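You operate a simulated robot arm through the tools that you are given. There is no shell and no other tool. Be economical: measure what you need, move in short steps, check, and stop when the job is done.

You run a simulated robot arm. Do the job below in one go: nothing can be reset, and whatever is moved stays where it is left.

JOB
Put things in order on the dining table top. At the end: the clear glass from the dining table top stands where the tall cream tub stood; the yellow soap bar stands where the clear glass stood; the tall cream tub is on the blue coaster; the white small bottle (marked "SHAMPOO") from the dining table top stands on top of the yellow butter pack; whatever was shut is shut again. Leave all else as you found it, and nothing knocked over.

It is judged by the outcome, as a careful person would: the job done as asked, and still so three seconds after it is handed in. It fails if anything else is knocked over, pushed out of place, dropped, spilled or broken.

ROBOT AND FRAMES
A 7-joint arm with a two-finger parallel gripper, fixed in place. Base frame: the origin is at the foot of the arm, x ahead of it, y to its left, z up; the work surface is at about z = 0. Units: mm, rad, N and s.
With the tool pointing down near the work surface it reaches from about 240 to 620 mm from the base axis. Its first joint turns from -1.152 to 1.152 rad. Payload 2.6 kg.
The tool frame sits at the grasp point between the pads (the TCP): z along the fingers, y along the line on which they close. The tips reach 30 mm beyond it. Largest opening 94 mm; finger width 28, thickness 10; the body of the gripper, 50 by 96 mm, starts 55 mm behind the TCP.
Orientation is that of the tool frame in the base frame, as [roll, pitch, yaw] about the fixed x, y, z axes, in that order (R = Rz(yaw) Ry(pitch) Rx(roll)). With the fingers straight down and closing along the base's y, the tool's x points along the base's -x, its y along +y and its z along -z.

CONTROLS
- The arm moves only by the tool move_arm. Its argument "deltas" is a list of rows, each an object (a shift or turn left out is 0, a gripper value left out holds the last) with "dp": the shift along the tool's x, y, z in mm, a list of three; "dr": the turn, a rotation vector about the tool's x, y, z in rad, a list of three; "grip": the gripper command, from -1 (fully open) to 1 (shut), values between in proportion. In form: [{"dp": [dx, dy, dz], "dr": [ax, ay, az], "grip": grip}, ...]. A call has 1 to 8 rows; each row shifts and turns the commanded pose from where the row before left it, along the tool's axes as they then stand. A row lasts 0.2 s, in which the tool goes at most 50 mm and 0.15 rad; a call with a longer step from one row to the next is refused whole, and so is a gripper value outside its range. A pose out of reach is approached as far as the arm can. The call stops where the force on the tool passes 40 N (or 10 N more than at its start, if that is more) or the arm is blocked; 0.2 s more then pass. Each finger travels about 72 mm/s and halts on what it meets, pressing with about 25 N; the grip force reading is that of the motor and also rises with nothing between the fingers. The clock runs only during rows and for 0.2 s after the last one: add rows that do not move to give the fingers time. It gives the time, the measured TCP pose, the force on the tool (base axes), the opening and the grip force at its end, in the units of the frame above (readings bear some noise).
- Cameras (640 x 400 px; columns grow to the right, rows downward): "scene" is fixed at [23.5, 428.7, 551.9]; the picture's right is [-0.86, -0.51, 0.00], its down [-0.34, 0.57, -0.75] and it looks along [0.38, -0.64, -0.66] (base axes); focal length 255 px, centre (320, 200). "wrist" rides on the gripper at [76, 14, -102] in the tool frame; the picture's right is [-0.18, 0.98, 0.00], its down [-0.75, -0.14, -0.64] and it looks along [-0.63, -0.12, 0.77] (tool axes); focal length 243 px, centre (320, 200). There is no depth. A picture from a camera that has moved, and an enlarged one, comes with that camera's place and axes in the base frame and with its lens.
- camera(camera): a new picture of that camera. It takes no simulated time.
- close_up(camera, box): a new picture of the part [left, top, right, bottom] of that camera's present view, enlarged. It takes no simulated time.
- finish_job(): hands the job in; it is judged then, once.

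Work in short steps. Places have to be worked out from the pictures, the camera data and where the tool is seen: move nearer, look again, correct. Check each grasp and each placing, and mend what went wrong. You have 120 turns and 68 pictures in all, those below and enlarged ones among them. Open the gripper and draw the arm clear of the work before you hand the job in, unless the task says otherwise; then end with one line.

The tools are called as name(argument=value, ...) on one line, values as JSON. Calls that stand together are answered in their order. move_arm: Moves the arm, as the interface text tells. Its arguments: {"type":"object","properties":{"deltas":{"type":"array","items":{"type":"object","properties":{"dp":{"type":"array","items":{"type":"number"}},"dr":{"type":"array","items":{"type":"number"}},"grip":{"type":"number"}}}}},"required":["deltas"]} The other tools are called the same way: camera (camera) takes a picture; close_up (camera, box) takes an enlarged picture of a part of a camera's view; finish_job () hands the job in.

At the start:

```text
clock: 0.0
eef_pos: [419.9, -77.1, 333.3]
orientation: [3.141, 0.001, 3.14]
wrist_force: [0.1, -0.4, 1.1]
width: 93.9
grasp_force: 0.1
```

scene: 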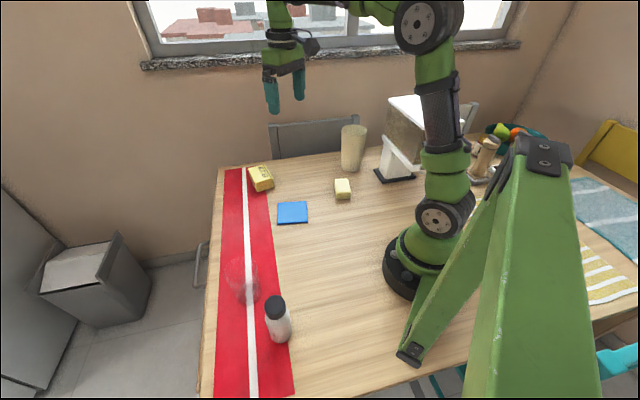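
wrist: 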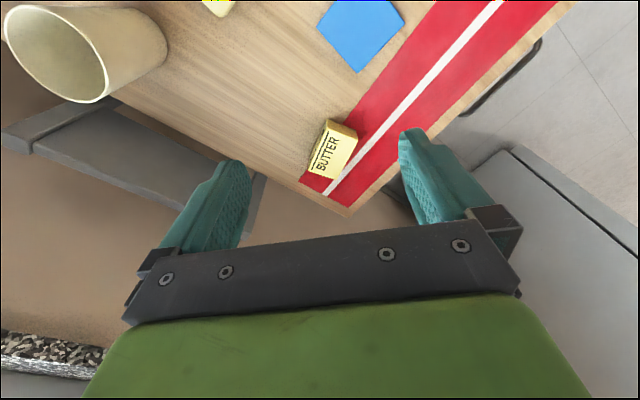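

I'll start with enlarged views to locate the objects exactly.

close_up(camera="scene", box=[200, 110, 440, 260])

close_up(camera="scene", box=[180, 230, 340, 360])

```text
2.67 times, centred on (320, 185) of scene
camera zoom: at [23.5, 428.7, 551.9], right [-0.86, -0.51, 0.0], down [-0.34, 0.57, -0.75], along [0.38, -0.64, -0.66], focal length 679 px, centre (320, 240)
```

zoom: 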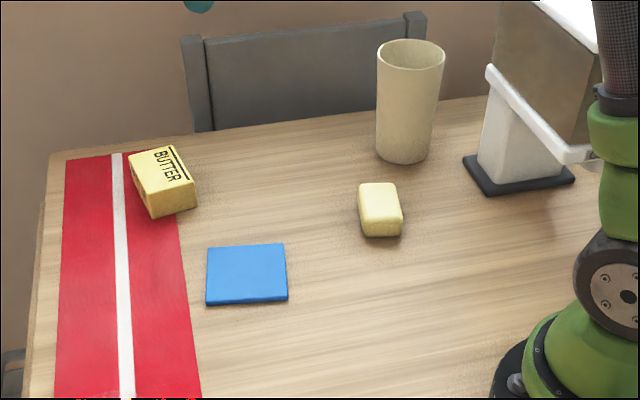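

```text
3.08 times, centred on (260, 295) of scene
camera zoom: at [23.5, 428.7, 551.9], right [-0.86, -0.51, 0.0], down [-0.34, 0.57, -0.75], along [0.38, -0.64, -0.66], focal length 783 px, centre (505, -92)
```

zoom: 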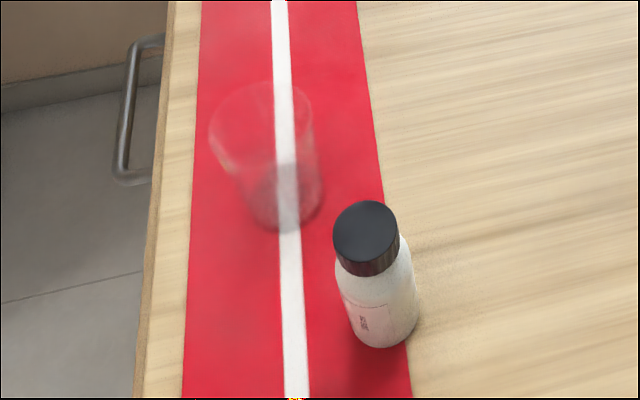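

Estimates (base frame): tub (338,-337), about 150 high. Glass (314,262), about 98 high. Bottle (196,294), soap (298,-181), coaster (385,-13), butter (577,-94). I'll move above the tub and refine its position with the wrist camera.

move_arm(deltas=[{"dp": [11.7, -37.1, 11.4], "grip": -1}, {"dp": [11.7, -37.1, 11.4]}, {"dp": [11.7, -37.1, 11.4]}, {"dp": [11.7, -37.1, 11.4]}, {"dp": [11.7, -37.1, 11.4]}, {"dp": [11.7, -37.1, 11.4]}, {"dp": [11.7, -37.1, 11.4]}, {"dp": [0, 0, 0]}])

camera(camera="wrist")

camera(camera="scene")

```text
clock: 1.8
eef_pos: [339.4, -336.4, 252.8]
orientation: [-3.141, -0.001, 3.141]
wrist_force: [-0.2, -0.5, -0.1]
width: 93.9
grasp_force: 0.0
```

```text
63 pictures are left
camera wrist: at [260.2, -321.8, 354.9], right [0.18, 0.98, 0.0], down [0.75, -0.14, 0.64], along [0.63, -0.12, -0.77], focal length 243 px, centre (320, 200)
```

wrist: 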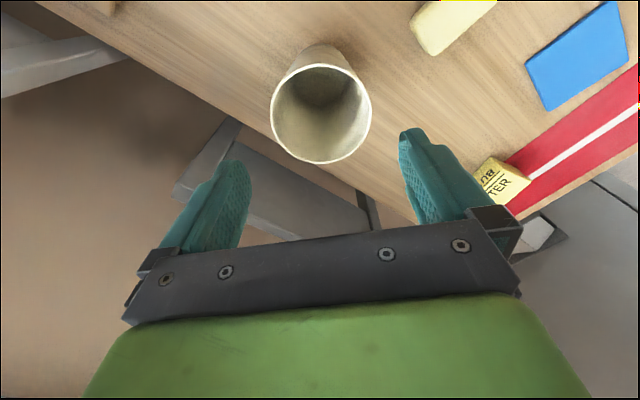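

```text
62 pictures are left
```

scene: 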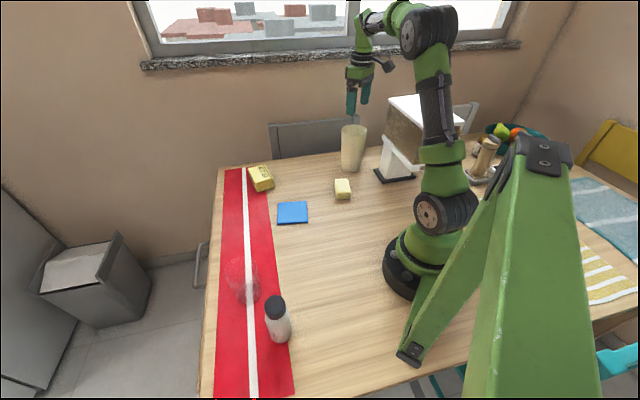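

The rim centre works out to about (336,-336) at z of about 150, so I'm nearly aligned. I'll lower to just above the rim and look again.

move_arm(deltas=[{"dp": [3, 0, 20]}, {"dp": [0, 0, 20]}, {"dp": [0, 0, 20]}, {"dp": [0, 0, 0]}])

camera(camera="wrist")

close_up(camera="scene", box=[310, 70, 406, 190])

```text
clock: 2.8
eef_pos: [336.2, -335.5, 193.2]
orientation: [-3.141, 0.001, -3.14]
wrist_force: [0.1, 1.4, -0.1]
width: 94.1
grasp_force: 0.1
```

```text
61 pictures are left
camera wrist: at [257.6, -322.9, 294.5], right [0.18, 0.98, 0.0], down [0.75, -0.14, 0.64], along [0.63, -0.12, -0.77], focal length 243 px, centre (320, 200)
```

wrist: 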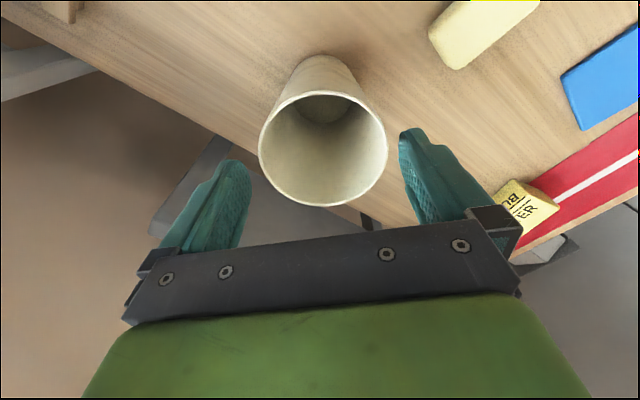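

```text
3.33 times, centred on (358, 130) of scene
camera zoom: at [23.5, 428.7, 551.9], right [-0.86, -0.51, 0.0], down [-0.34, 0.57, -0.75], along [0.38, -0.64, -0.66], focal length 848 px, centre (193, 433)
```

zoom: 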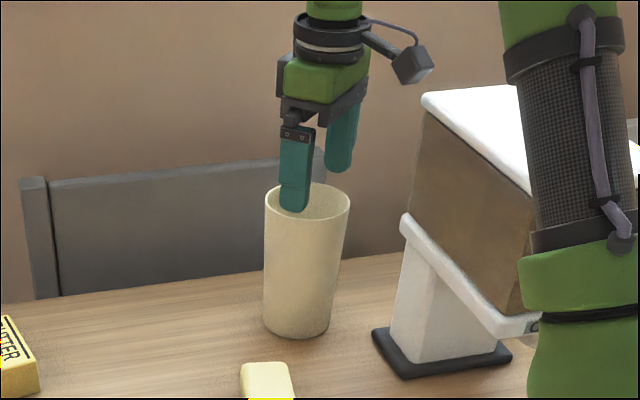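

The rim centre is at (333.5,-335.5) and about 85 wide, so y is aligned. I'll descend around the tub carefully.

move_arm(deltas=[{"dp": [2, 0, 10]}, {"dp": [0, 0, 12]}, {"dp": [0, 0, 12]}, {"dp": [0, 0, 12]}, {"dp": [0, 0, 12]}, {"dp": [0, 0, 12]}, {"dp": [0, 0, 12]}, {"dp": [0, 0, 0]}])

camera(camera="wrist")

```text
clock: 4.6
eef_pos: [332.1, -336.7, 110.2]
orientation: [-3.14, 0.0, -3.141]
wrist_force: [0.1, -0.1, -0.3]
width: 94.1
grasp_force: 0.1
```

```text
59 pictures are left
camera wrist: at [255.1, -322.2, 212.2], right [0.18, 0.98, 0.0], down [0.75, -0.14, 0.64], along [0.63, -0.12, -0.77], focal length 243 px, centre (320, 200)
```

wrist: 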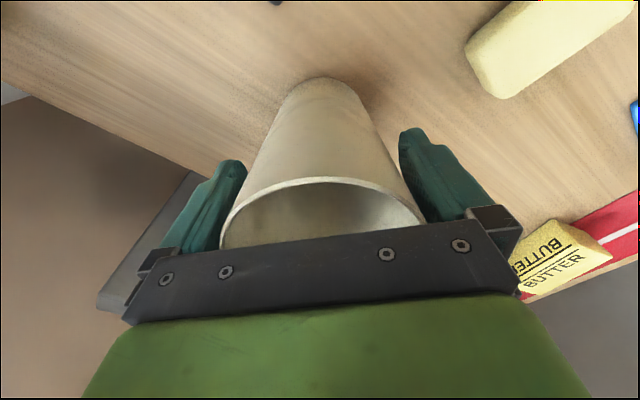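

The fingers straddle the tub with no contact. Closing on it now.

move_arm(deltas=[{"dp": [0, 0, 0], "grip": 0.4}, {"dp": [0, 0, 0]}, {"dp": [0, 0, 0]}, {"dp": [0, 0, 0]}])

```text
clock: 5.6
eef_pos: [333.4, -337.1, 110.2]
orientation: [3.139, 0.0, 3.141]
wrist_force: [-0.3, -1.3, 0.2]
width: 90.2
grasp_force: 25.1
```

Gripped at 90 mm width. I'll lift a little and verify.

move_arm(deltas=[{"dp": [0, 0, -10]}, {"dp": [0, 0, -15]}, {"dp": [0, 0, -15]}, {"dp": [0, 0, 0]}])

close_up(camera="scene", box=[310, 70, 406, 190])

camera(camera="wrist")

```text
clock: 6.6
eef_pos: [334.1, -336.0, 152.3]
orientation: [3.141, -0.001, -3.141]
wrist_force: [1.0, 0.0, -0.8]
width: 90.2
grasp_force: 24.9
```

```text
3.33 times, centred on (358, 130) of scene
camera zoom: at [23.5, 428.7, 551.9], right [-0.86, -0.51, 0.0], down [-0.34, 0.57, -0.75], along [0.38, -0.64, -0.66], focal length 848 px, centre (193, 433)
```

zoom: 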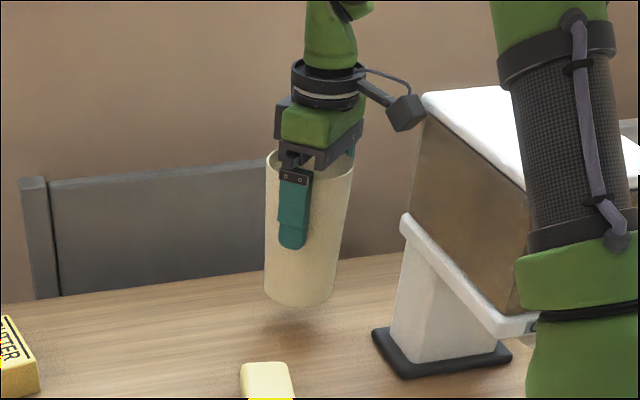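

```text
57 pictures are left
camera wrist: at [256.0, -321.8, 253.9], right [0.18, 0.98, 0.0], down [0.75, -0.14, 0.64], along [0.63, -0.12, -0.77], focal length 243 px, centre (320, 200)
```

wrist: 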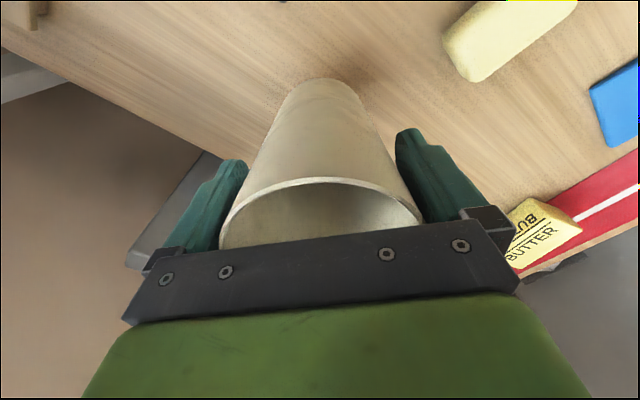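

Tub is lifted securely. I'll raise a bit more and carry it toward the coaster at about (383,-11).

move_arm(deltas=[{"dp": [0, 0, -20]}, {"dp": [-6.5, 45, -20]}, {"dp": [-6.5, 45, 0]}, {"dp": [-6.5, 45, 0]}, {"dp": [-6.5, 45, 0]}, {"dp": [-6.5, 45, 0]}, {"dp": [-6.5, 45, 0]}, {"dp": [-6.5, 45, 0]}])

camera(camera="scene")

camera(camera="wrist")

```text
clock: 8.4
eef_pos: [377.8, -22.9, 191.0]
orientation: [3.141, -0.001, 3.14]
wrist_force: [-0.1, -0.1, -1.9]
width: 90.4
grasp_force: 24.5
```

```text
56 pictures are left
```

scene: 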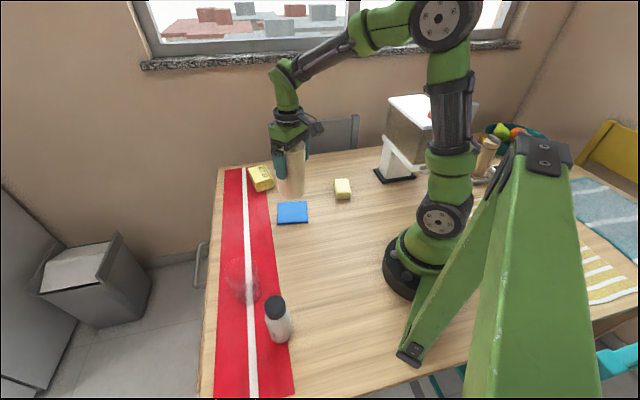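

```text
55 pictures are left
camera wrist: at [299.5, -8.6, 292.5], right [0.19, 0.98, 0.0], down [0.75, -0.14, 0.64], along [0.63, -0.12, -0.77], focal length 243 px, centre (320, 200)
```

wrist: 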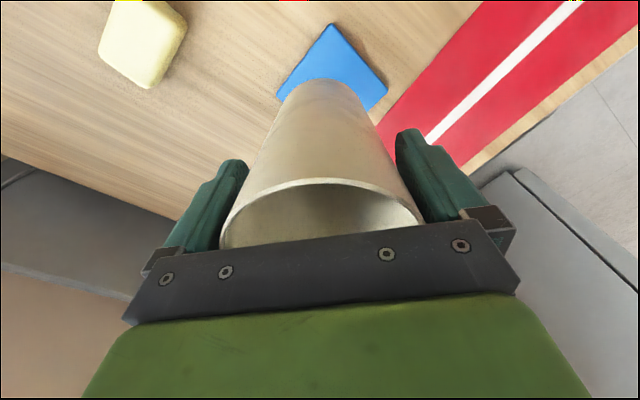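

Coaster centre measures (384,-11.5). The tub base sits about 2.5 mm ahead of the TCP, so I'll put the TCP at (381.5,-11.5) and lower to just above the coaster.

move_arm(deltas=[{"dp": [-3.7, 11.4, 0]}, {"dp": [0, 0, 20]}, {"dp": [0, 0, 20]}, {"dp": [0, 0, 20]}, {"dp": [0, 0, 0]}])

close_up(camera="scene", box=[245, 110, 341, 230])

close_up(camera="wrist", box=[240, 20, 400, 140])

```text
clock: 9.6
eef_pos: [380.6, -10.7, 131.9]
orientation: [3.141, 0.0, 3.141]
wrist_force: [0.2, -0.4, -1.1]
width: 90.3
grasp_force: 24.5
```

```text
3.33 times, centred on (293, 170) of scene
camera zoom: at [23.5, 428.7, 551.9], right [-0.86, -0.51, 0.0], down [-0.34, 0.57, -0.75], along [0.38, -0.64, -0.66], focal length 848 px, centre (410, 300)
```

zoom: 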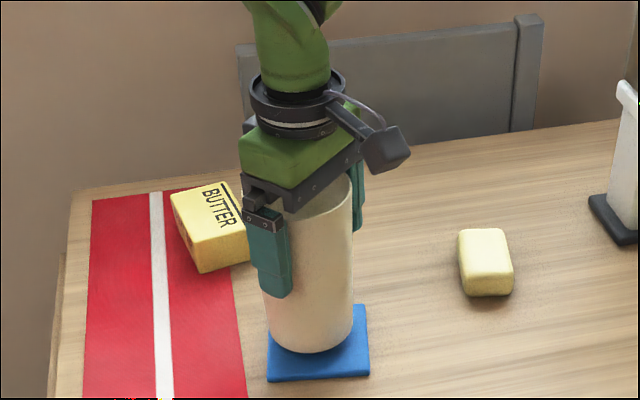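

```text
3.33 times, centred on (320, 80) of wrist
camera zoom: at [303.5, 2.9, 233.3], right [0.18, 0.98, 0.0], down [0.75, -0.14, 0.64], along [0.63, -0.12, -0.77], focal length 809 px, centre (320, 600)
```

zoom: 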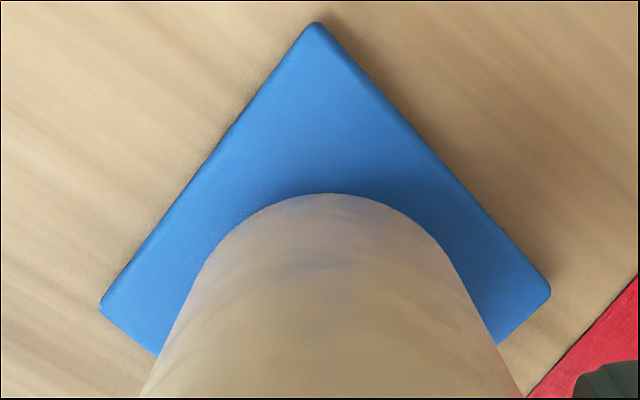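

The tub base looks about 3–4 mm too far in x. I'll correct by -3 and lower until it touches.

move_arm(deltas=[{"dp": [3, 0, 6]}, {"dp": [0, -0.5, 5]}, {"dp": [0, 0, 2]}, {"dp": [0, 0, 2]}, {"dp": [0, 0, 0]}])

close_up(camera="wrist", box=[240, 20, 400, 140])

close_up(camera="scene", box=[245, 140, 325, 240])

```text
clock: 10.8
eef_pos: [379.1, -11.6, 116.6]
orientation: [-3.14, 0.006, -3.141]
wrist_force: [-1.1, 0.5, 20.1]
width: 90.3
grasp_force: 24.4
```

```text
3.33 times, centred on (320, 80) of wrist
camera zoom: at [301.7, 3.2, 219.0], right [0.18, 0.98, 0.0], down [0.75, -0.14, 0.65], along [0.64, -0.12, -0.76], focal length 809 px, centre (320, 600)
```

zoom: 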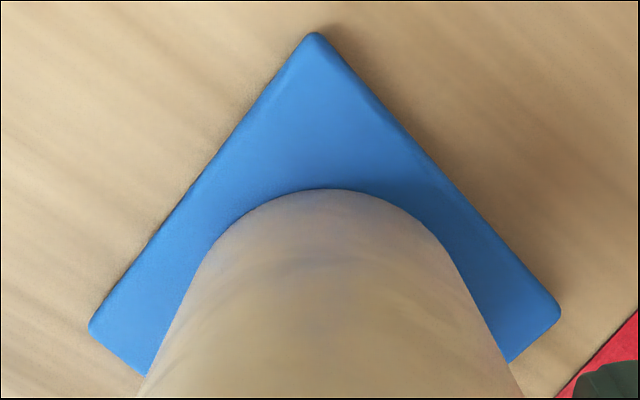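

```text
4.00 times, centred on (285, 190) of scene
camera zoom: at [23.4, 428.7, 551.9], right [-0.86, -0.51, 0.0], down [-0.34, 0.57, -0.75], along [0.38, -0.64, -0.66], focal length 1018 px, centre (460, 240)
```

zoom: 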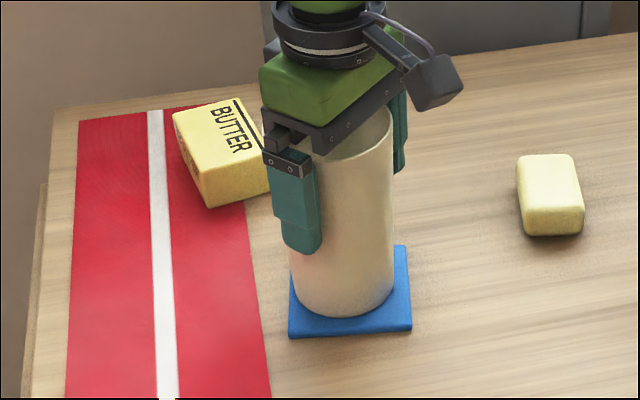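

Contact made, but the tub is about 6 mm off-centre in +x. I'll lift slightly, shift -6 in x, and set it down again.

move_arm(deltas=[{"dp": [0, 0, -7]}, {"dp": [0, 0, 0]}, {"dp": [6, 0, 0]}, {"dp": [0, 0, 4]}, {"dp": [0, 0, 2]}, {"dp": [0, 0, 0]}])

close_up(camera="scene", box=[245, 140, 325, 240])

```text
clock: 12.2
eef_pos: [374.6, -9.8, 118.0]
orientation: [-3.141, 0.001, 3.14]
wrist_force: [-3.0, -0.4, 9.3]
width: 90.5
grasp_force: 24.8
```

```text
4.00 times, centred on (285, 190) of scene
camera zoom: at [23.5, 428.7, 551.9], right [-0.86, -0.51, 0.0], down [-0.34, 0.57, -0.75], along [0.38, -0.64, -0.66], focal length 1018 px, centre (460, 240)
```

zoom: 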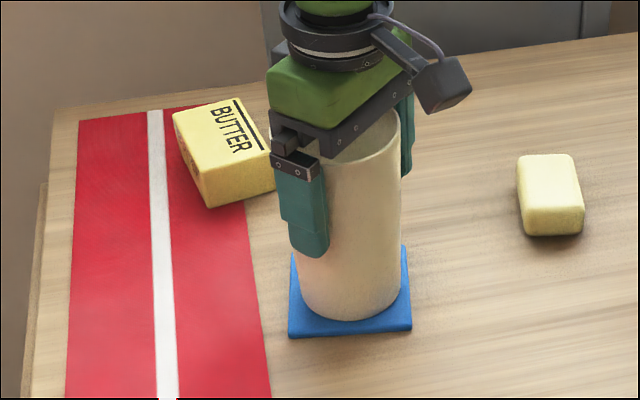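

Well centred, and touching at about 9 N. Releasing.

move_arm(deltas=[{"dp": [0, 0, 0], "grip": -1}, {"dp": [0, 0, 0]}, {"dp": [0, 0, 0]}, {"dp": [0, 0, 0]}])

camera(camera="wrist")

```text
clock: 13.2
eef_pos: [373.5, -11.5, 118.1]
orientation: [-3.139, 0.001, 3.142]
wrist_force: [0.4, -0.6, -0.1]
width: 93.8
grasp_force: 0.0
```

```text
49 pictures are left
camera wrist: at [295.5, 3.5, 219.1], right [0.18, 0.98, 0.0], down [0.75, -0.14, 0.64], along [0.63, -0.12, -0.77], focal length 243 px, centre (320, 200)
```

wrist: 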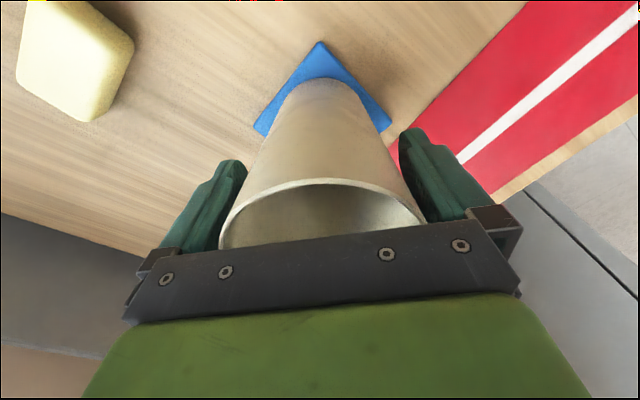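

Released; 2 mm clearance each side, so I'll rise straight up first.

move_arm(deltas=[{"dp": [0, 0, -10]}, {"dp": [0, 0, -10]}, {"dp": [0, 0, -15]}, {"dp": [0, 0, -20]}, {"dp": [0, 0, -25]}, {"dp": [0, 0, -25]}, {"dp": [0, 0, 0]}])

camera(camera="scene")

```text
clock: 14.8
eef_pos: [374.4, -9.5, 220.5]
orientation: [-3.141, 0.0, 3.141]
wrist_force: [0.4, 0.0, -0.2]
width: 93.9
grasp_force: 0.0
```

```text
48 pictures are left
```

scene: 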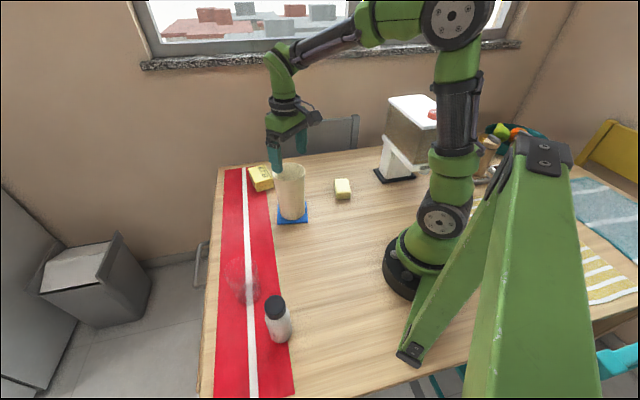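

Tub stands fine on the coaster. Now moving above the glass.

move_arm(deltas=[{"dp": [8.6, 38.8, 0]}, {"dp": [8.6, 38.8, 0]}, {"dp": [8.6, 38.8, 0]}, {"dp": [8.6, 38.8, 0]}, {"dp": [8.6, 38.8, 0]}, {"dp": [8.6, 38.8, 0]}, {"dp": [8.6, 38.8, 0]}, {"dp": [0, 0, 0]}])

camera(camera="wrist")

```text
clock: 16.6
eef_pos: [313.0, 260.5, 221.0]
orientation: [3.141, -0.001, 3.139]
wrist_force: [0.2, 0.5, -1.0]
width: 94.1
grasp_force: 0.1
```

```text
47 pictures are left
camera wrist: at [236.1, 274.0, 322.7], right [0.19, 0.98, 0.0], down [0.75, -0.14, 0.64], along [0.63, -0.12, -0.77], focal length 243 px, centre (320, 200)
```

wrist: 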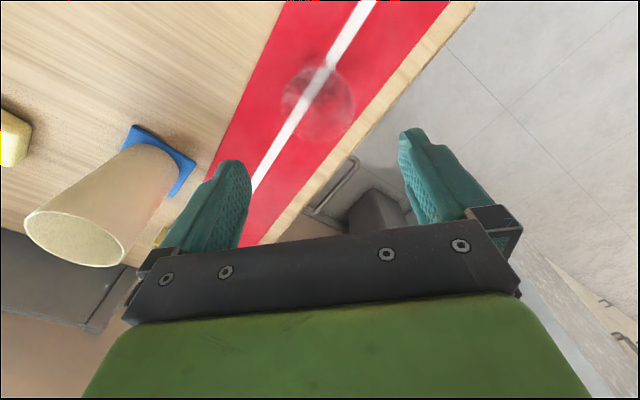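

Glass seen roughly where expected. I'll descend to just above the rim and zoom.

move_arm(deltas=[{"dp": [0, 0, 30]}, {"dp": [0, 0, 30]}, {"dp": [0, 0, 10]}, {"dp": [0, 0, 0]}])

close_up(camera="wrist", box=[200, 40, 440, 190])

```text
clock: 17.6
eef_pos: [314.4, 259.9, 152.8]
orientation: [-3.141, 0.0, 3.14]
wrist_force: [-0.2, 0.0, 0.4]
width: 93.7
grasp_force: 0.0
```

```text
2.67 times, centred on (320, 115) of wrist
camera zoom: at [236.5, 274.8, 253.4], right [0.18, 0.98, 0.0], down [0.75, -0.14, 0.64], along [0.63, -0.12, -0.77], focal length 647 px, centre (320, 427)
```

zoom: 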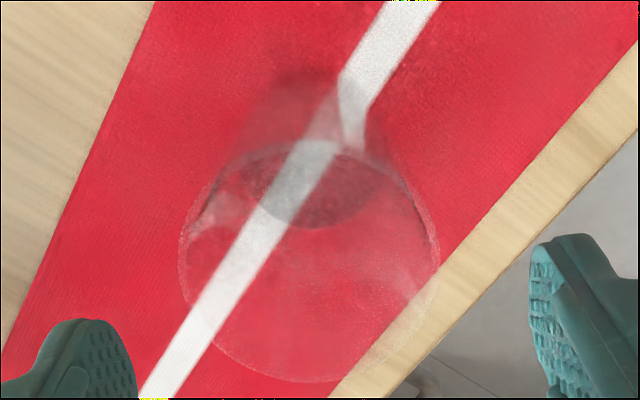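

Rim centre comes out at about (311,259), and I'm aligned within 2–3 mm with 13 mm of clearance each side. Descending to z=60 and closing gently.

move_arm(deltas=[{"dp": [1, -0.5, 20]}, {"dp": [0, 0, 20]}, {"dp": [0, 0, 20]}, {"dp": [0, 0, 20]}, {"dp": [0, 0, 12]}, {"dp": [0, 0, 0]}])

close_up(camera="wrist", box=[160, 20, 480, 220])

close_up(camera="scene", box=[180, 220, 340, 360])

```text
clock: 19.0
eef_pos: [312.3, 262.4, 59.9]
orientation: [3.141, 0.0, -3.141]
wrist_force: [0.8, 0.6, -0.4]
width: 94.0
grasp_force: 0.0
```

```text
2.00 times, centred on (320, 120) of wrist
camera zoom: at [234.9, 275.9, 161.2], right [0.18, 0.98, 0.0], down [0.75, -0.14, 0.64], along [0.63, -0.12, -0.77], focal length 485 px, centre (320, 360)
```

zoom: 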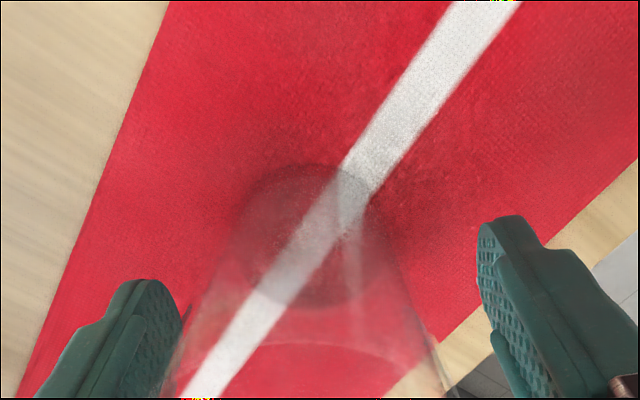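

```text
2.86 times, centred on (260, 290) of scene
camera zoom: at [23.5, 428.7, 551.9], right [-0.86, -0.51, 0.0], down [-0.34, 0.57, -0.75], along [0.38, -0.64, -0.66], focal length 727 px, centre (491, -57)
```

zoom: 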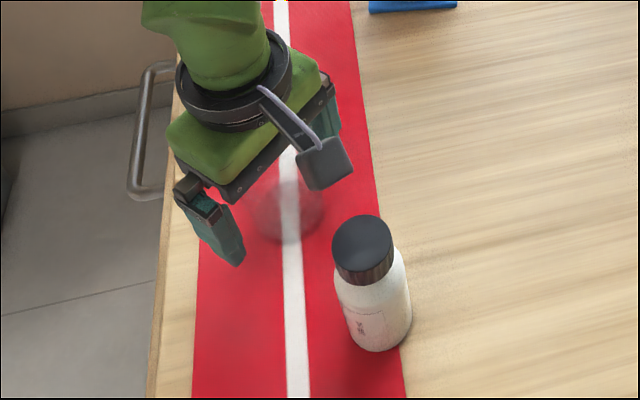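

Glass base measures (312,259). Shifting y by -2 and closing.

move_arm(deltas=[{"dp": [0, -2, 0]}, {"dp": [0, 0, 0], "grip": 0.8}, {"dp": [0, 0, 0]}, {"dp": [0, 0, 0]}, {"dp": [0, 0, 0]}, {"dp": [0, 0, 0]}])

```text
clock: 20.4
eef_pos: [312.7, 260.8, 60.1]
orientation: [3.141, 0.002, 3.141]
wrist_force: [1.3, -1.0, 2.4]
width: 68.0
grasp_force: 25.1
```

Gripped at 68 mm. Lifting and checking.

move_arm(deltas=[{"dp": [0, 0, -10]}, {"dp": [0, 0, -20]}, {"dp": [0, 0, -20]}, {"dp": [0, 0, 0]}])

close_up(camera="scene", box=[180, 200, 340, 340])

```text
clock: 21.4
eef_pos: [314.4, 259.0, 111.1]
orientation: [3.141, -0.002, -3.141]
wrist_force: [-0.4, -0.4, -1.9]
width: 67.6
grasp_force: 25.0
```

```text
2.86 times, centred on (260, 270) of scene
camera zoom: at [23.5, 428.7, 551.9], right [-0.86, -0.51, 0.0], down [-0.34, 0.57, -0.75], along [0.38, -0.64, -0.66], focal length 727 px, centre (491, 0)
```

zoom: 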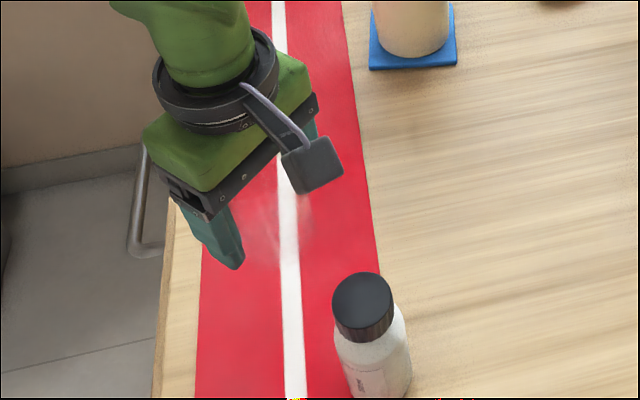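

Glass is lifted. Raise high to clear the tub, then carry it across at smaller x.

move_arm(deltas=[{"dp": [0, 0, -45]}, {"dp": [0, 0, -45]}, {"dp": [0, 0, -40]}, {"dp": [7, -45, 0]}, {"dp": [7, -45, 0]}, {"dp": [7, -45, 0]}, {"dp": [7, -45, 0]}, {"dp": [7, -45, 0]}])

move_arm(deltas=[{"dp": [0, -46, 0]}, {"dp": [0, -46, 0]}, {"dp": [-8, -46, 0]}, {"dp": [-10, -46, 0]}, {"dp": [-12, -46, 0]}, {"dp": [-13, -46, 0]}, {"dp": [-13, -46, 0]}, {"dp": [0, 0, 0]}])

camera(camera="scene")

camera(camera="wrist")

```text
clock: 23.2
eef_pos: [278.2, 34.3, 240.3]
orientation: [-3.142, -0.002, -3.141]
wrist_force: [0.5, -0.2, -1.8]
width: 68.2
grasp_force: 24.8
```

```text
clock: 25.0
eef_pos: [333.4, -289.0, 240.9]
orientation: [-3.141, 0.0, 3.141]
wrist_force: [0.0, 0.0, -1.9]
width: 67.9
grasp_force: 25.2
```

```text
42 pictures are left
```

scene: 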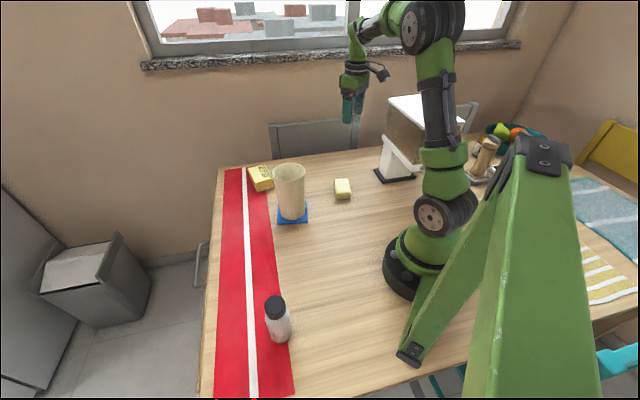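

```text
41 pictures are left
camera wrist: at [255.5, -274.9, 342.6], right [0.18, 0.98, 0.0], down [0.75, -0.14, 0.64], along [0.63, -0.12, -0.77], focal length 243 px, centre (320, 200)
```

wrist: 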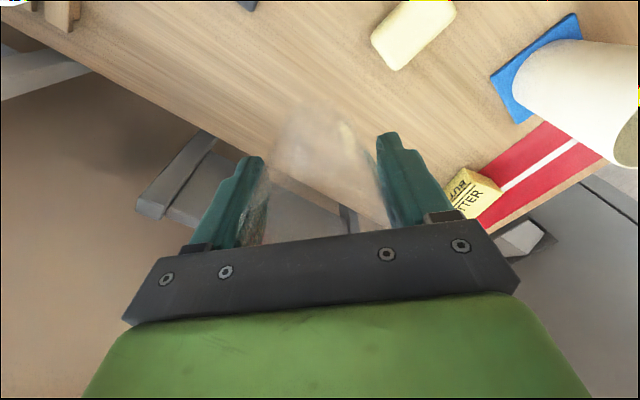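

Glass still held. Move to (339,-336.5), then lower near the table.

move_arm(deltas=[{"dp": [-3, -24, 0]}, {"dp": [-2.5, -23.5, 0]}, {"dp": [0, 0, 40]}, {"dp": [0, 0, 40]}, {"dp": [0, 0, 40]}, {"dp": [0, 0, 30]}, {"dp": [0, 0, 8]}, {"dp": [0, 0, 0]}])

close_up(camera="scene", box=[200, 110, 440, 260])

```text
clock: 26.8
eef_pos: [337.1, -334.6, 83.0]
orientation: [3.141, 0.0, 3.14]
wrist_force: [-0.2, -1.5, -1.6]
width: 67.9
grasp_force: 25.4
```

```text
2.67 times, centred on (320, 185) of scene
camera zoom: at [23.6, 428.7, 551.9], right [-0.86, -0.51, 0.0], down [-0.34, 0.57, -0.75], along [0.38, -0.64, -0.66], focal length 679 px, centre (320, 240)
```

zoom: 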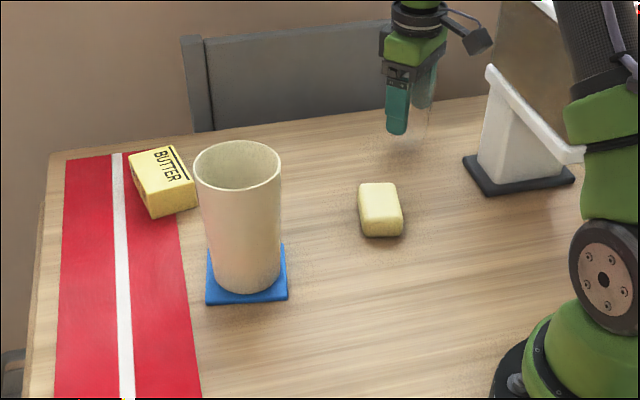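

Lowering to contact.

move_arm(deltas=[{"dp": [-2, -1, 10]}, {"dp": [0, 0, 8]}, {"dp": [0, 0, 3]}, {"dp": [0, 0, 2]}, {"dp": [0, 0, 0]}])

```text
clock: 28.0
eef_pos: [341.0, -337.7, 59.4]
orientation: [-3.142, 0.001, 3.141]
wrist_force: [-0.9, 1.0, 5.3]
width: 68.2
grasp_force: 25.1
```

Light contact at 5 N. Releasing, then rising.

move_arm(deltas=[{"dp": [0, 0, 0], "grip": -1}, {"dp": [0, 0, 0]}, {"dp": [0, 0, 0]}, {"dp": [0, 0, -15]}, {"dp": [0, 0, -30]}, {"dp": [0, 0, -40]}, {"dp": [0, 0, -40]}, {"dp": [0, 0, 0]}])

close_up(camera="scene", box=[310, 70, 406, 190])

```text
clock: 29.8
eef_pos: [339.5, -336.5, 185.9]
orientation: [-3.141, 0.001, -3.141]
wrist_force: [0.3, -0.6, 0.4]
width: 94.0
grasp_force: 0.1
```

```text
3.33 times, centred on (358, 130) of scene
camera zoom: at [23.5, 428.7, 551.9], right [-0.86, -0.51, 0.0], down [-0.34, 0.57, -0.75], along [0.38, -0.64, -0.66], focal length 848 px, centre (193, 433)
```

zoom: 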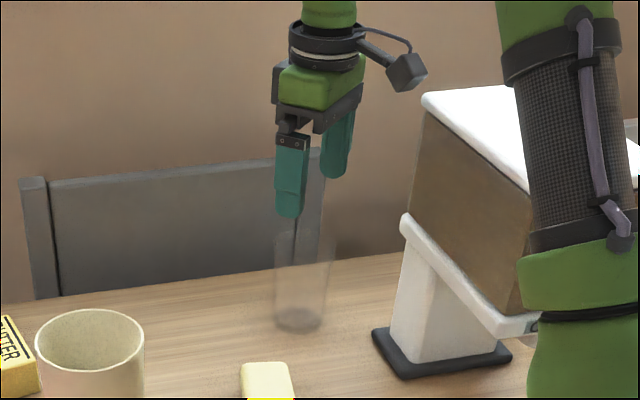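

Glass stands where the tub base was. Next, the soap: moving above it at about (298,-181).

move_arm(deltas=[{"dp": [0, 0, -15]}, {"dp": [10.4, 39, 0]}, {"dp": [10.4, 39, 0]}, {"dp": [10.4, 39, 0]}, {"dp": [10.4, 39, 0]}, {"dp": [0, 0, 40]}, {"dp": [0, 0, 30]}, {"dp": [0, 0, 0]}])

camera(camera="wrist")

```text
clock: 31.6
eef_pos: [298.3, -180.6, 130.1]
orientation: [3.14, -0.001, 3.142]
wrist_force: [0.0, -1.6, 0.5]
width: 94.2
grasp_force: 0.1
```

```text
38 pictures are left
camera wrist: at [220.5, -165.9, 231.0], right [0.18, 0.98, 0.0], down [0.75, -0.14, 0.64], along [0.63, -0.12, -0.77], focal length 243 px, centre (320, 200)
```

wrist: 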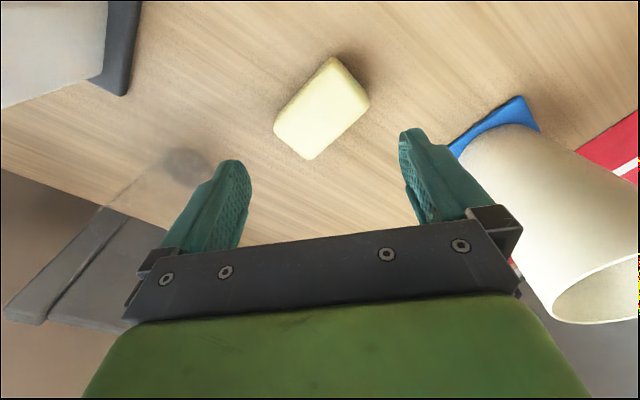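

Soap: centre (298,-181), top about 45x75, with its short axis along (0.84,0.55). I'll turn the gripper about 57° so the fingers close across the short side.

move_arm(deltas=[{"dr": [0, 0, 0.142]}, {"dr": [0, 0, 0.142]}, {"dr": [0, 0, 0.142]}, {"dr": [0, 0, 0.142]}, {"dr": [0, 0, 0.142]}, {"dr": [0, 0, 0.142]}, {"dr": [0, 0, 0.142]}, {"dr": [0, 0, 0]}])

camera(camera="wrist")

```text
clock: 33.4
eef_pos: [299.4, -179.8, 129.3]
orientation: [3.141, 0.0, 2.146]
wrist_force: [0.9, -0.1, 0.1]
width: 93.8
grasp_force: 0.1
```

```text
37 pictures are left
camera wrist: at [268.3, -109.1, 231.3], right [0.93, 0.38, 0.0], down [0.29, -0.71, 0.64], along [0.24, -0.59, -0.77], focal length 243 px, centre (320, 200)
```

wrist: 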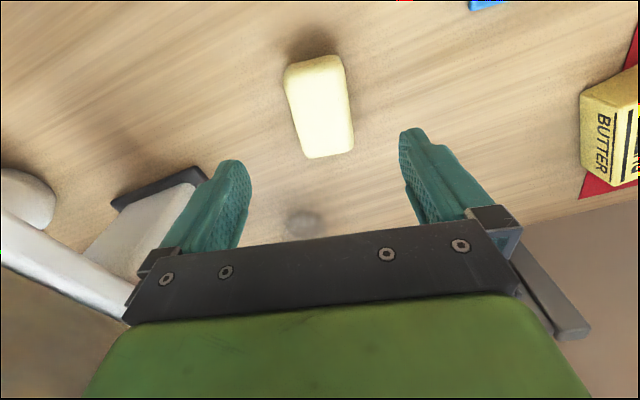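

Gripper is aligned with the soap, centre (299,-180). Descending to z of about 36 with tips at about 6.

move_arm(deltas=[{"dp": [0, 0, 25]}, {"dp": [0, 0, 25]}, {"dp": [0, 0, 25]}, {"dp": [0, 0, 12]}, {"dp": [0, 0, 6]}, {"dp": [0, 0, 0]}])

camera(camera="wrist")

```text
clock: 34.8
eef_pos: [299.9, -179.6, 37.0]
orientation: [3.141, 0.0, 2.147]
wrist_force: [-1.2, -0.1, 0.1]
width: 93.9
grasp_force: 0.0
```

```text
36 pictures are left
camera wrist: at [268.5, -109.7, 137.9], right [0.92, 0.38, 0.0], down [0.29, -0.71, 0.64], along [0.24, -0.59, -0.77], focal length 243 px, centre (320, 200)
```

wrist: 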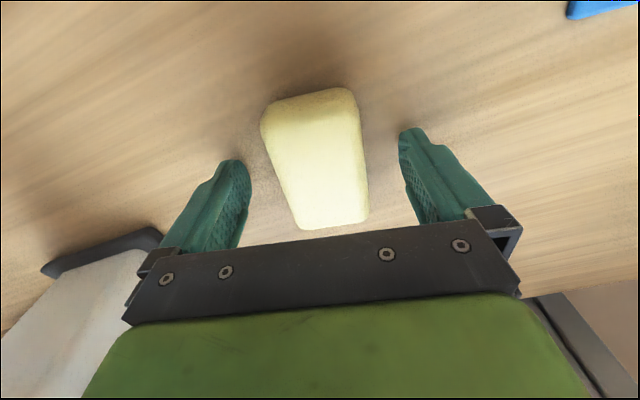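

move_arm(deltas=[{"dp": [0, 0, 0], "grip": 1}, {"dp": [0, 0, 0]}, {"dp": [0, 0, 0]}, {"dp": [0, 0, 0]}, {"dp": [0, 0, 0]}, {"dp": [0, 0, -10]}, {"dp": [0, 0, -20]}, {"dp": [0, 0, 0]}])

camera(camera="wrist")

```text
clock: 36.6
eef_pos: [300.8, -179.9, 66.1]
orientation: [-3.14, 0.001, 2.147]
wrist_force: [0.7, -0.1, -1.1]
width: 49.5
grasp_force: 24.3
```

```text
35 pictures are left
camera wrist: at [269.1, -109.1, 167.6], right [0.92, 0.38, 0.0], down [0.29, -0.71, 0.64], along [0.24, -0.59, -0.77], focal length 243 px, centre (320, 200)
```

wrist: 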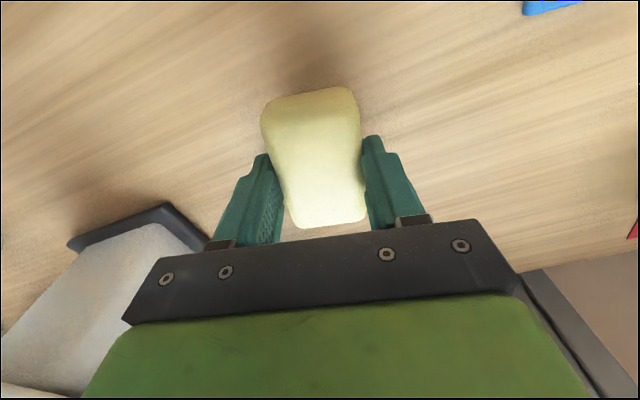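

Soap gripped. Raising and carrying it over to the glass's old place at (312.5,259.5).

move_arm(deltas=[{"dp": [0, 0, -45]}, {"dp": [0, 0, -45]}, {"dp": [0, 0, -45]}, {"dp": [0, 0, -20]}, {"dp": [37.8, 24.5, 0]}, {"dp": [37.8, 24.5, 0]}, {"dp": [37.8, 24.5, 0]}, {"dp": [37.8, 24.5, 0]}])

move_arm(deltas=[{"dp": [35.2, 25.2, 0]}, {"dp": [35.2, 25.2, 0]}, {"dp": [35.2, 25.2, 0]}, {"dp": [35.2, 25.2, 0]}, {"dp": [35.2, 25.2, 0]}, {"dp": [35.2, 25.2, 0]}, {"dp": [0, 0, 0], "dr": [0, 0, -0.14]}, {"dp": [0, 0, 0], "dr": [0, 0, -0.14]}])

move_arm(deltas=[{"dr": [0, 0, -0.143]}, {"dr": [0, 0, -0.143]}, {"dr": [0, 0, -0.143]}, {"dr": [0, 0, -0.143]}, {"dr": [0, 0, -0.143]}, {"dp": [0, 0, 40]}, {"dp": [0, 0, 30]}, {"dp": [0, 0, 0]}])

camera(camera="wrist")

camera(camera="scene")

```text
clock: 38.4
eef_pos: [299.0, -0.8, 221.3]
orientation: [-3.141, 0.001, 2.147]
wrist_force: [0.0, 0.6, -1.5]
width: 49.8
grasp_force: 25.1
```

```text
clock: 40.2
eef_pos: [309.3, 260.5, 220.1]
orientation: [3.139, -0.001, 2.428]
wrist_force: [0.2, 0.1, -1.0]
width: 49.6
grasp_force: 25.0
```

```text
clock: 42.0
eef_pos: [311.3, 259.7, 151.5]
orientation: [3.141, 0.0, 3.141]
wrist_force: [-0.8, 0.0, -0.4]
width: 49.5
grasp_force: 25.5
```

```text
34 pictures are left
camera wrist: at [233.4, 274.0, 253.1], right [0.18, 0.98, 0.0], down [0.75, -0.14, 0.64], along [0.63, -0.12, -0.77], focal length 243 px, centre (320, 200)
```

wrist: 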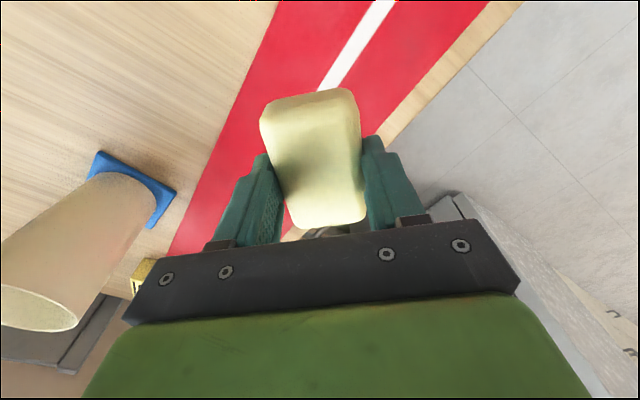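

```text
33 pictures are left
```

scene: 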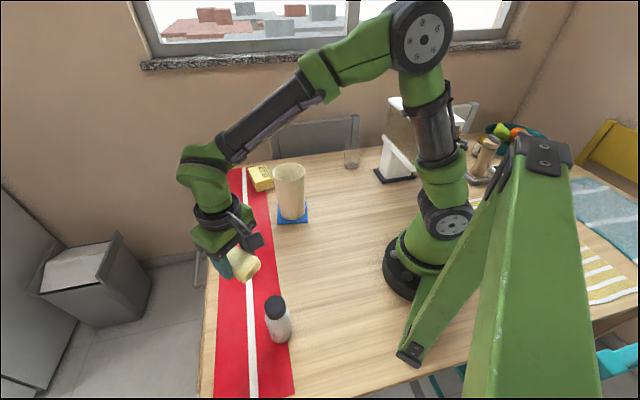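

Camera housing could get near the bottle's cap when low, so I'll rotate the tool about 32° to swing the camera away before lowering.

move_arm(deltas=[{"dr": [0, 0, -0.14]}, {"dr": [0, 0, -0.14]}, {"dr": [0, 0, -0.14]}, {"dr": [0, 0, -0.14]}, {"dp": [0, 0, 40]}, {"dp": [0, 0, 35]}, {"dp": [0, 0, 20]}, {"dp": [0, 0, 0]}])

close_up(camera="scene", box=[180, 220, 340, 360])

```text
clock: 43.8
eef_pos: [310.6, 259.4, 54.5]
orientation: [3.141, 0.0, -2.581]
wrist_force: [0.3, 0.1, -0.7]
width: 49.5
grasp_force: 24.9
```

```text
2.86 times, centred on (260, 290) of scene
camera zoom: at [23.5, 428.7, 551.9], right [-0.86, -0.51, 0.0], down [-0.34, 0.57, -0.75], along [0.38, -0.64, -0.66], focal length 727 px, centre (491, -57)
```

zoom: 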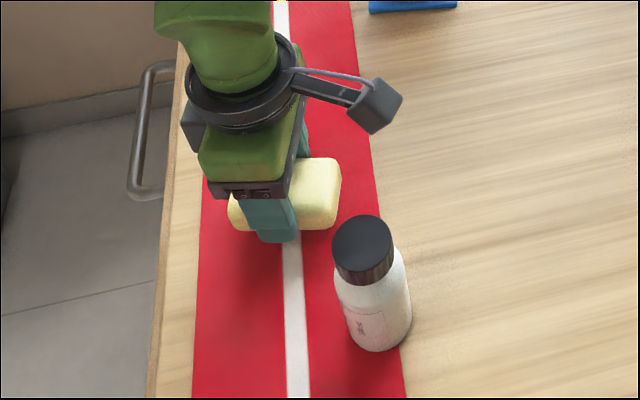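

Clear of the bottle. Lowering to contact.

move_arm(deltas=[{"dp": [0, 0, 8]}, {"dp": [0, 0, 5]}, {"dp": [0, 0, 2]}, {"dp": [0, 0, 2]}, {"dp": [0, 0, 0]}])

```text
clock: 45.0
eef_pos: [310.5, 258.9, 37.7]
orientation: [-3.141, 0.0, -2.58]
wrist_force: [-0.3, 1.0, -1.1]
width: 49.5
grasp_force: 24.5
```

move_arm(deltas=[{"dp": [0, 0, 1]}, {"dp": [0, 0, 1]}, {"dp": [0, 0, 0]}])

```text
clock: 45.8
eef_pos: [311.7, 259.2, 37.1]
orientation: [-3.141, 0.003, -2.58]
wrist_force: [0.3, -0.2, -0.6]
width: 49.3
grasp_force: 24.9
```

No clear contact yet; down another millimetre or so.

move_arm(deltas=[{"dp": [0, 0, 1]}, {"dp": [0, 0, 1]}, {"dp": [0, 0, 0]}])

close_up(camera="scene", box=[220, 240, 300, 310])

```text
clock: 46.6
eef_pos: [311.9, 260.2, 37.6]
orientation: [3.141, 0.003, -2.582]
wrist_force: [-5.0, -1.8, 30.3]
width: 49.4
grasp_force: 25.4
```

```text
5.71 times, centred on (260, 275) of scene
camera zoom: at [23.4, 428.6, 552.0], right [-0.86, -0.51, 0.0], down [-0.34, 0.57, -0.75], along [0.38, -0.64, -0.66], focal length 1455 px, centre (663, -229)
```

zoom: 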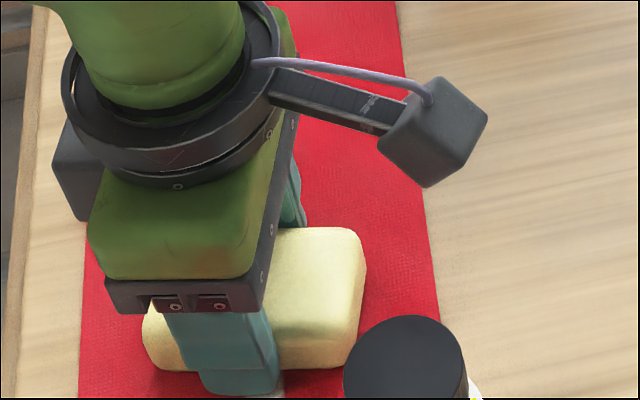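

Firm contact at 30 N. I'll ease up 2 mm and open; the left finger has clearance toward the bottle.

move_arm(deltas=[{"dp": [0, 0, -1.5]}, {"dp": [0, 0, 0], "grip": -0.5}, {"dp": [0, 0, 0]}, {"dp": [0, 0, 0]}, {"dp": [0, 0, -20]}, {"dp": [0, 0, -40]}, {"dp": [0, 0, -40]}, {"dp": [0, 0, -20]}])

camera(camera="wrist")

camera(camera="scene")

```text
clock: 48.4
eef_pos: [313.3, 259.8, 158.5]
orientation: [-3.141, 0.0, -2.581]
wrist_force: [0.1, 0.3, 0.1]
width: 70.4
grasp_force: 0.0
```

```text
30 pictures are left
camera wrist: at [238.7, 230.7, 259.7], right [-0.37, 0.93, 0.0], down [0.71, 0.28, 0.64], along [0.6, 0.24, -0.77], focal length 243 px, centre (320, 200)
```

wrist: 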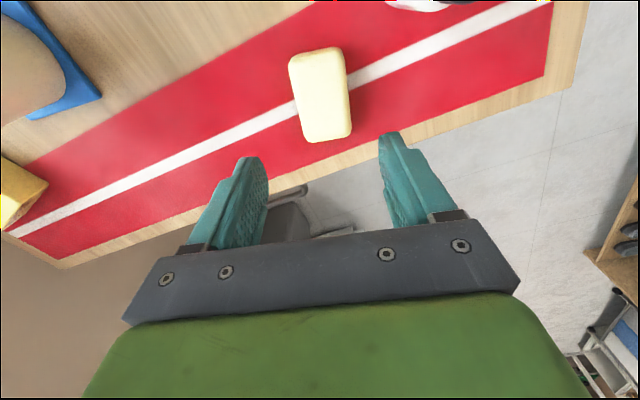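

```text
29 pictures are left
```

scene: 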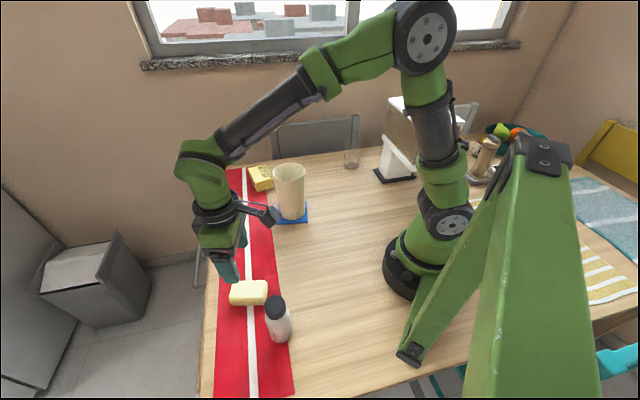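

Soap is placed nicely. Now the bottle at about (196,294): raise, move above it, open fully.

move_arm(deltas=[{"dp": [0, 0, -45], "grip": -1}, {"dp": [27, 30.3, 0]}, {"dp": [27, 30.3, 0]}, {"dp": [27.2, 30.2, 0]}, {"dp": [0, 0, 0]}, {"dp": [0, 0, 0]}])

camera(camera="wrist")

close_up(camera="scene", box=[200, 220, 360, 360])

```text
clock: 49.8
eef_pos: [196.2, 292.1, 201.9]
orientation: [3.141, 0.0, -2.581]
wrist_force: [-0.1, 1.5, 0.0]
width: 94.1
grasp_force: 0.1
```

```text
28 pictures are left
camera wrist: at [121.8, 263.8, 303.7], right [-0.37, 0.93, 0.0], down [0.71, 0.28, 0.64], along [0.6, 0.24, -0.77], focal length 243 px, centre (320, 200)
```

wrist: 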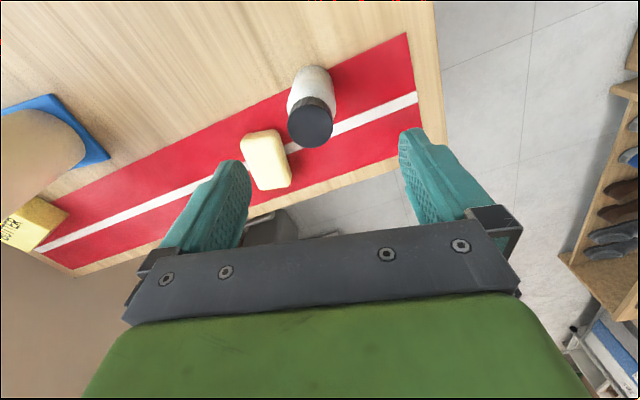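

```text
2.86 times, centred on (280, 290) of scene
camera zoom: at [23.5, 428.7, 551.9], right [-0.86, -0.51, 0.0], down [-0.34, 0.57, -0.75], along [0.38, -0.64, -0.66], focal length 727 px, centre (434, -57)
```

zoom: 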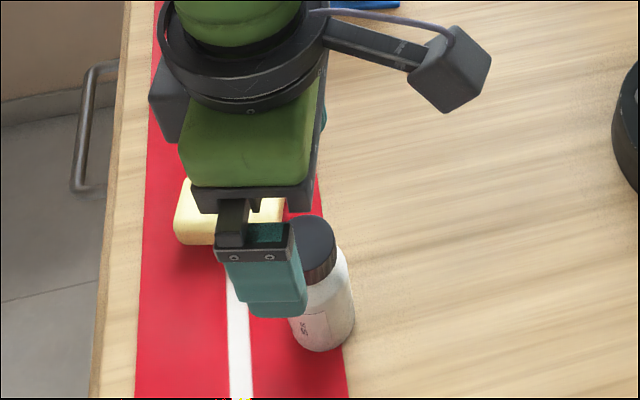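

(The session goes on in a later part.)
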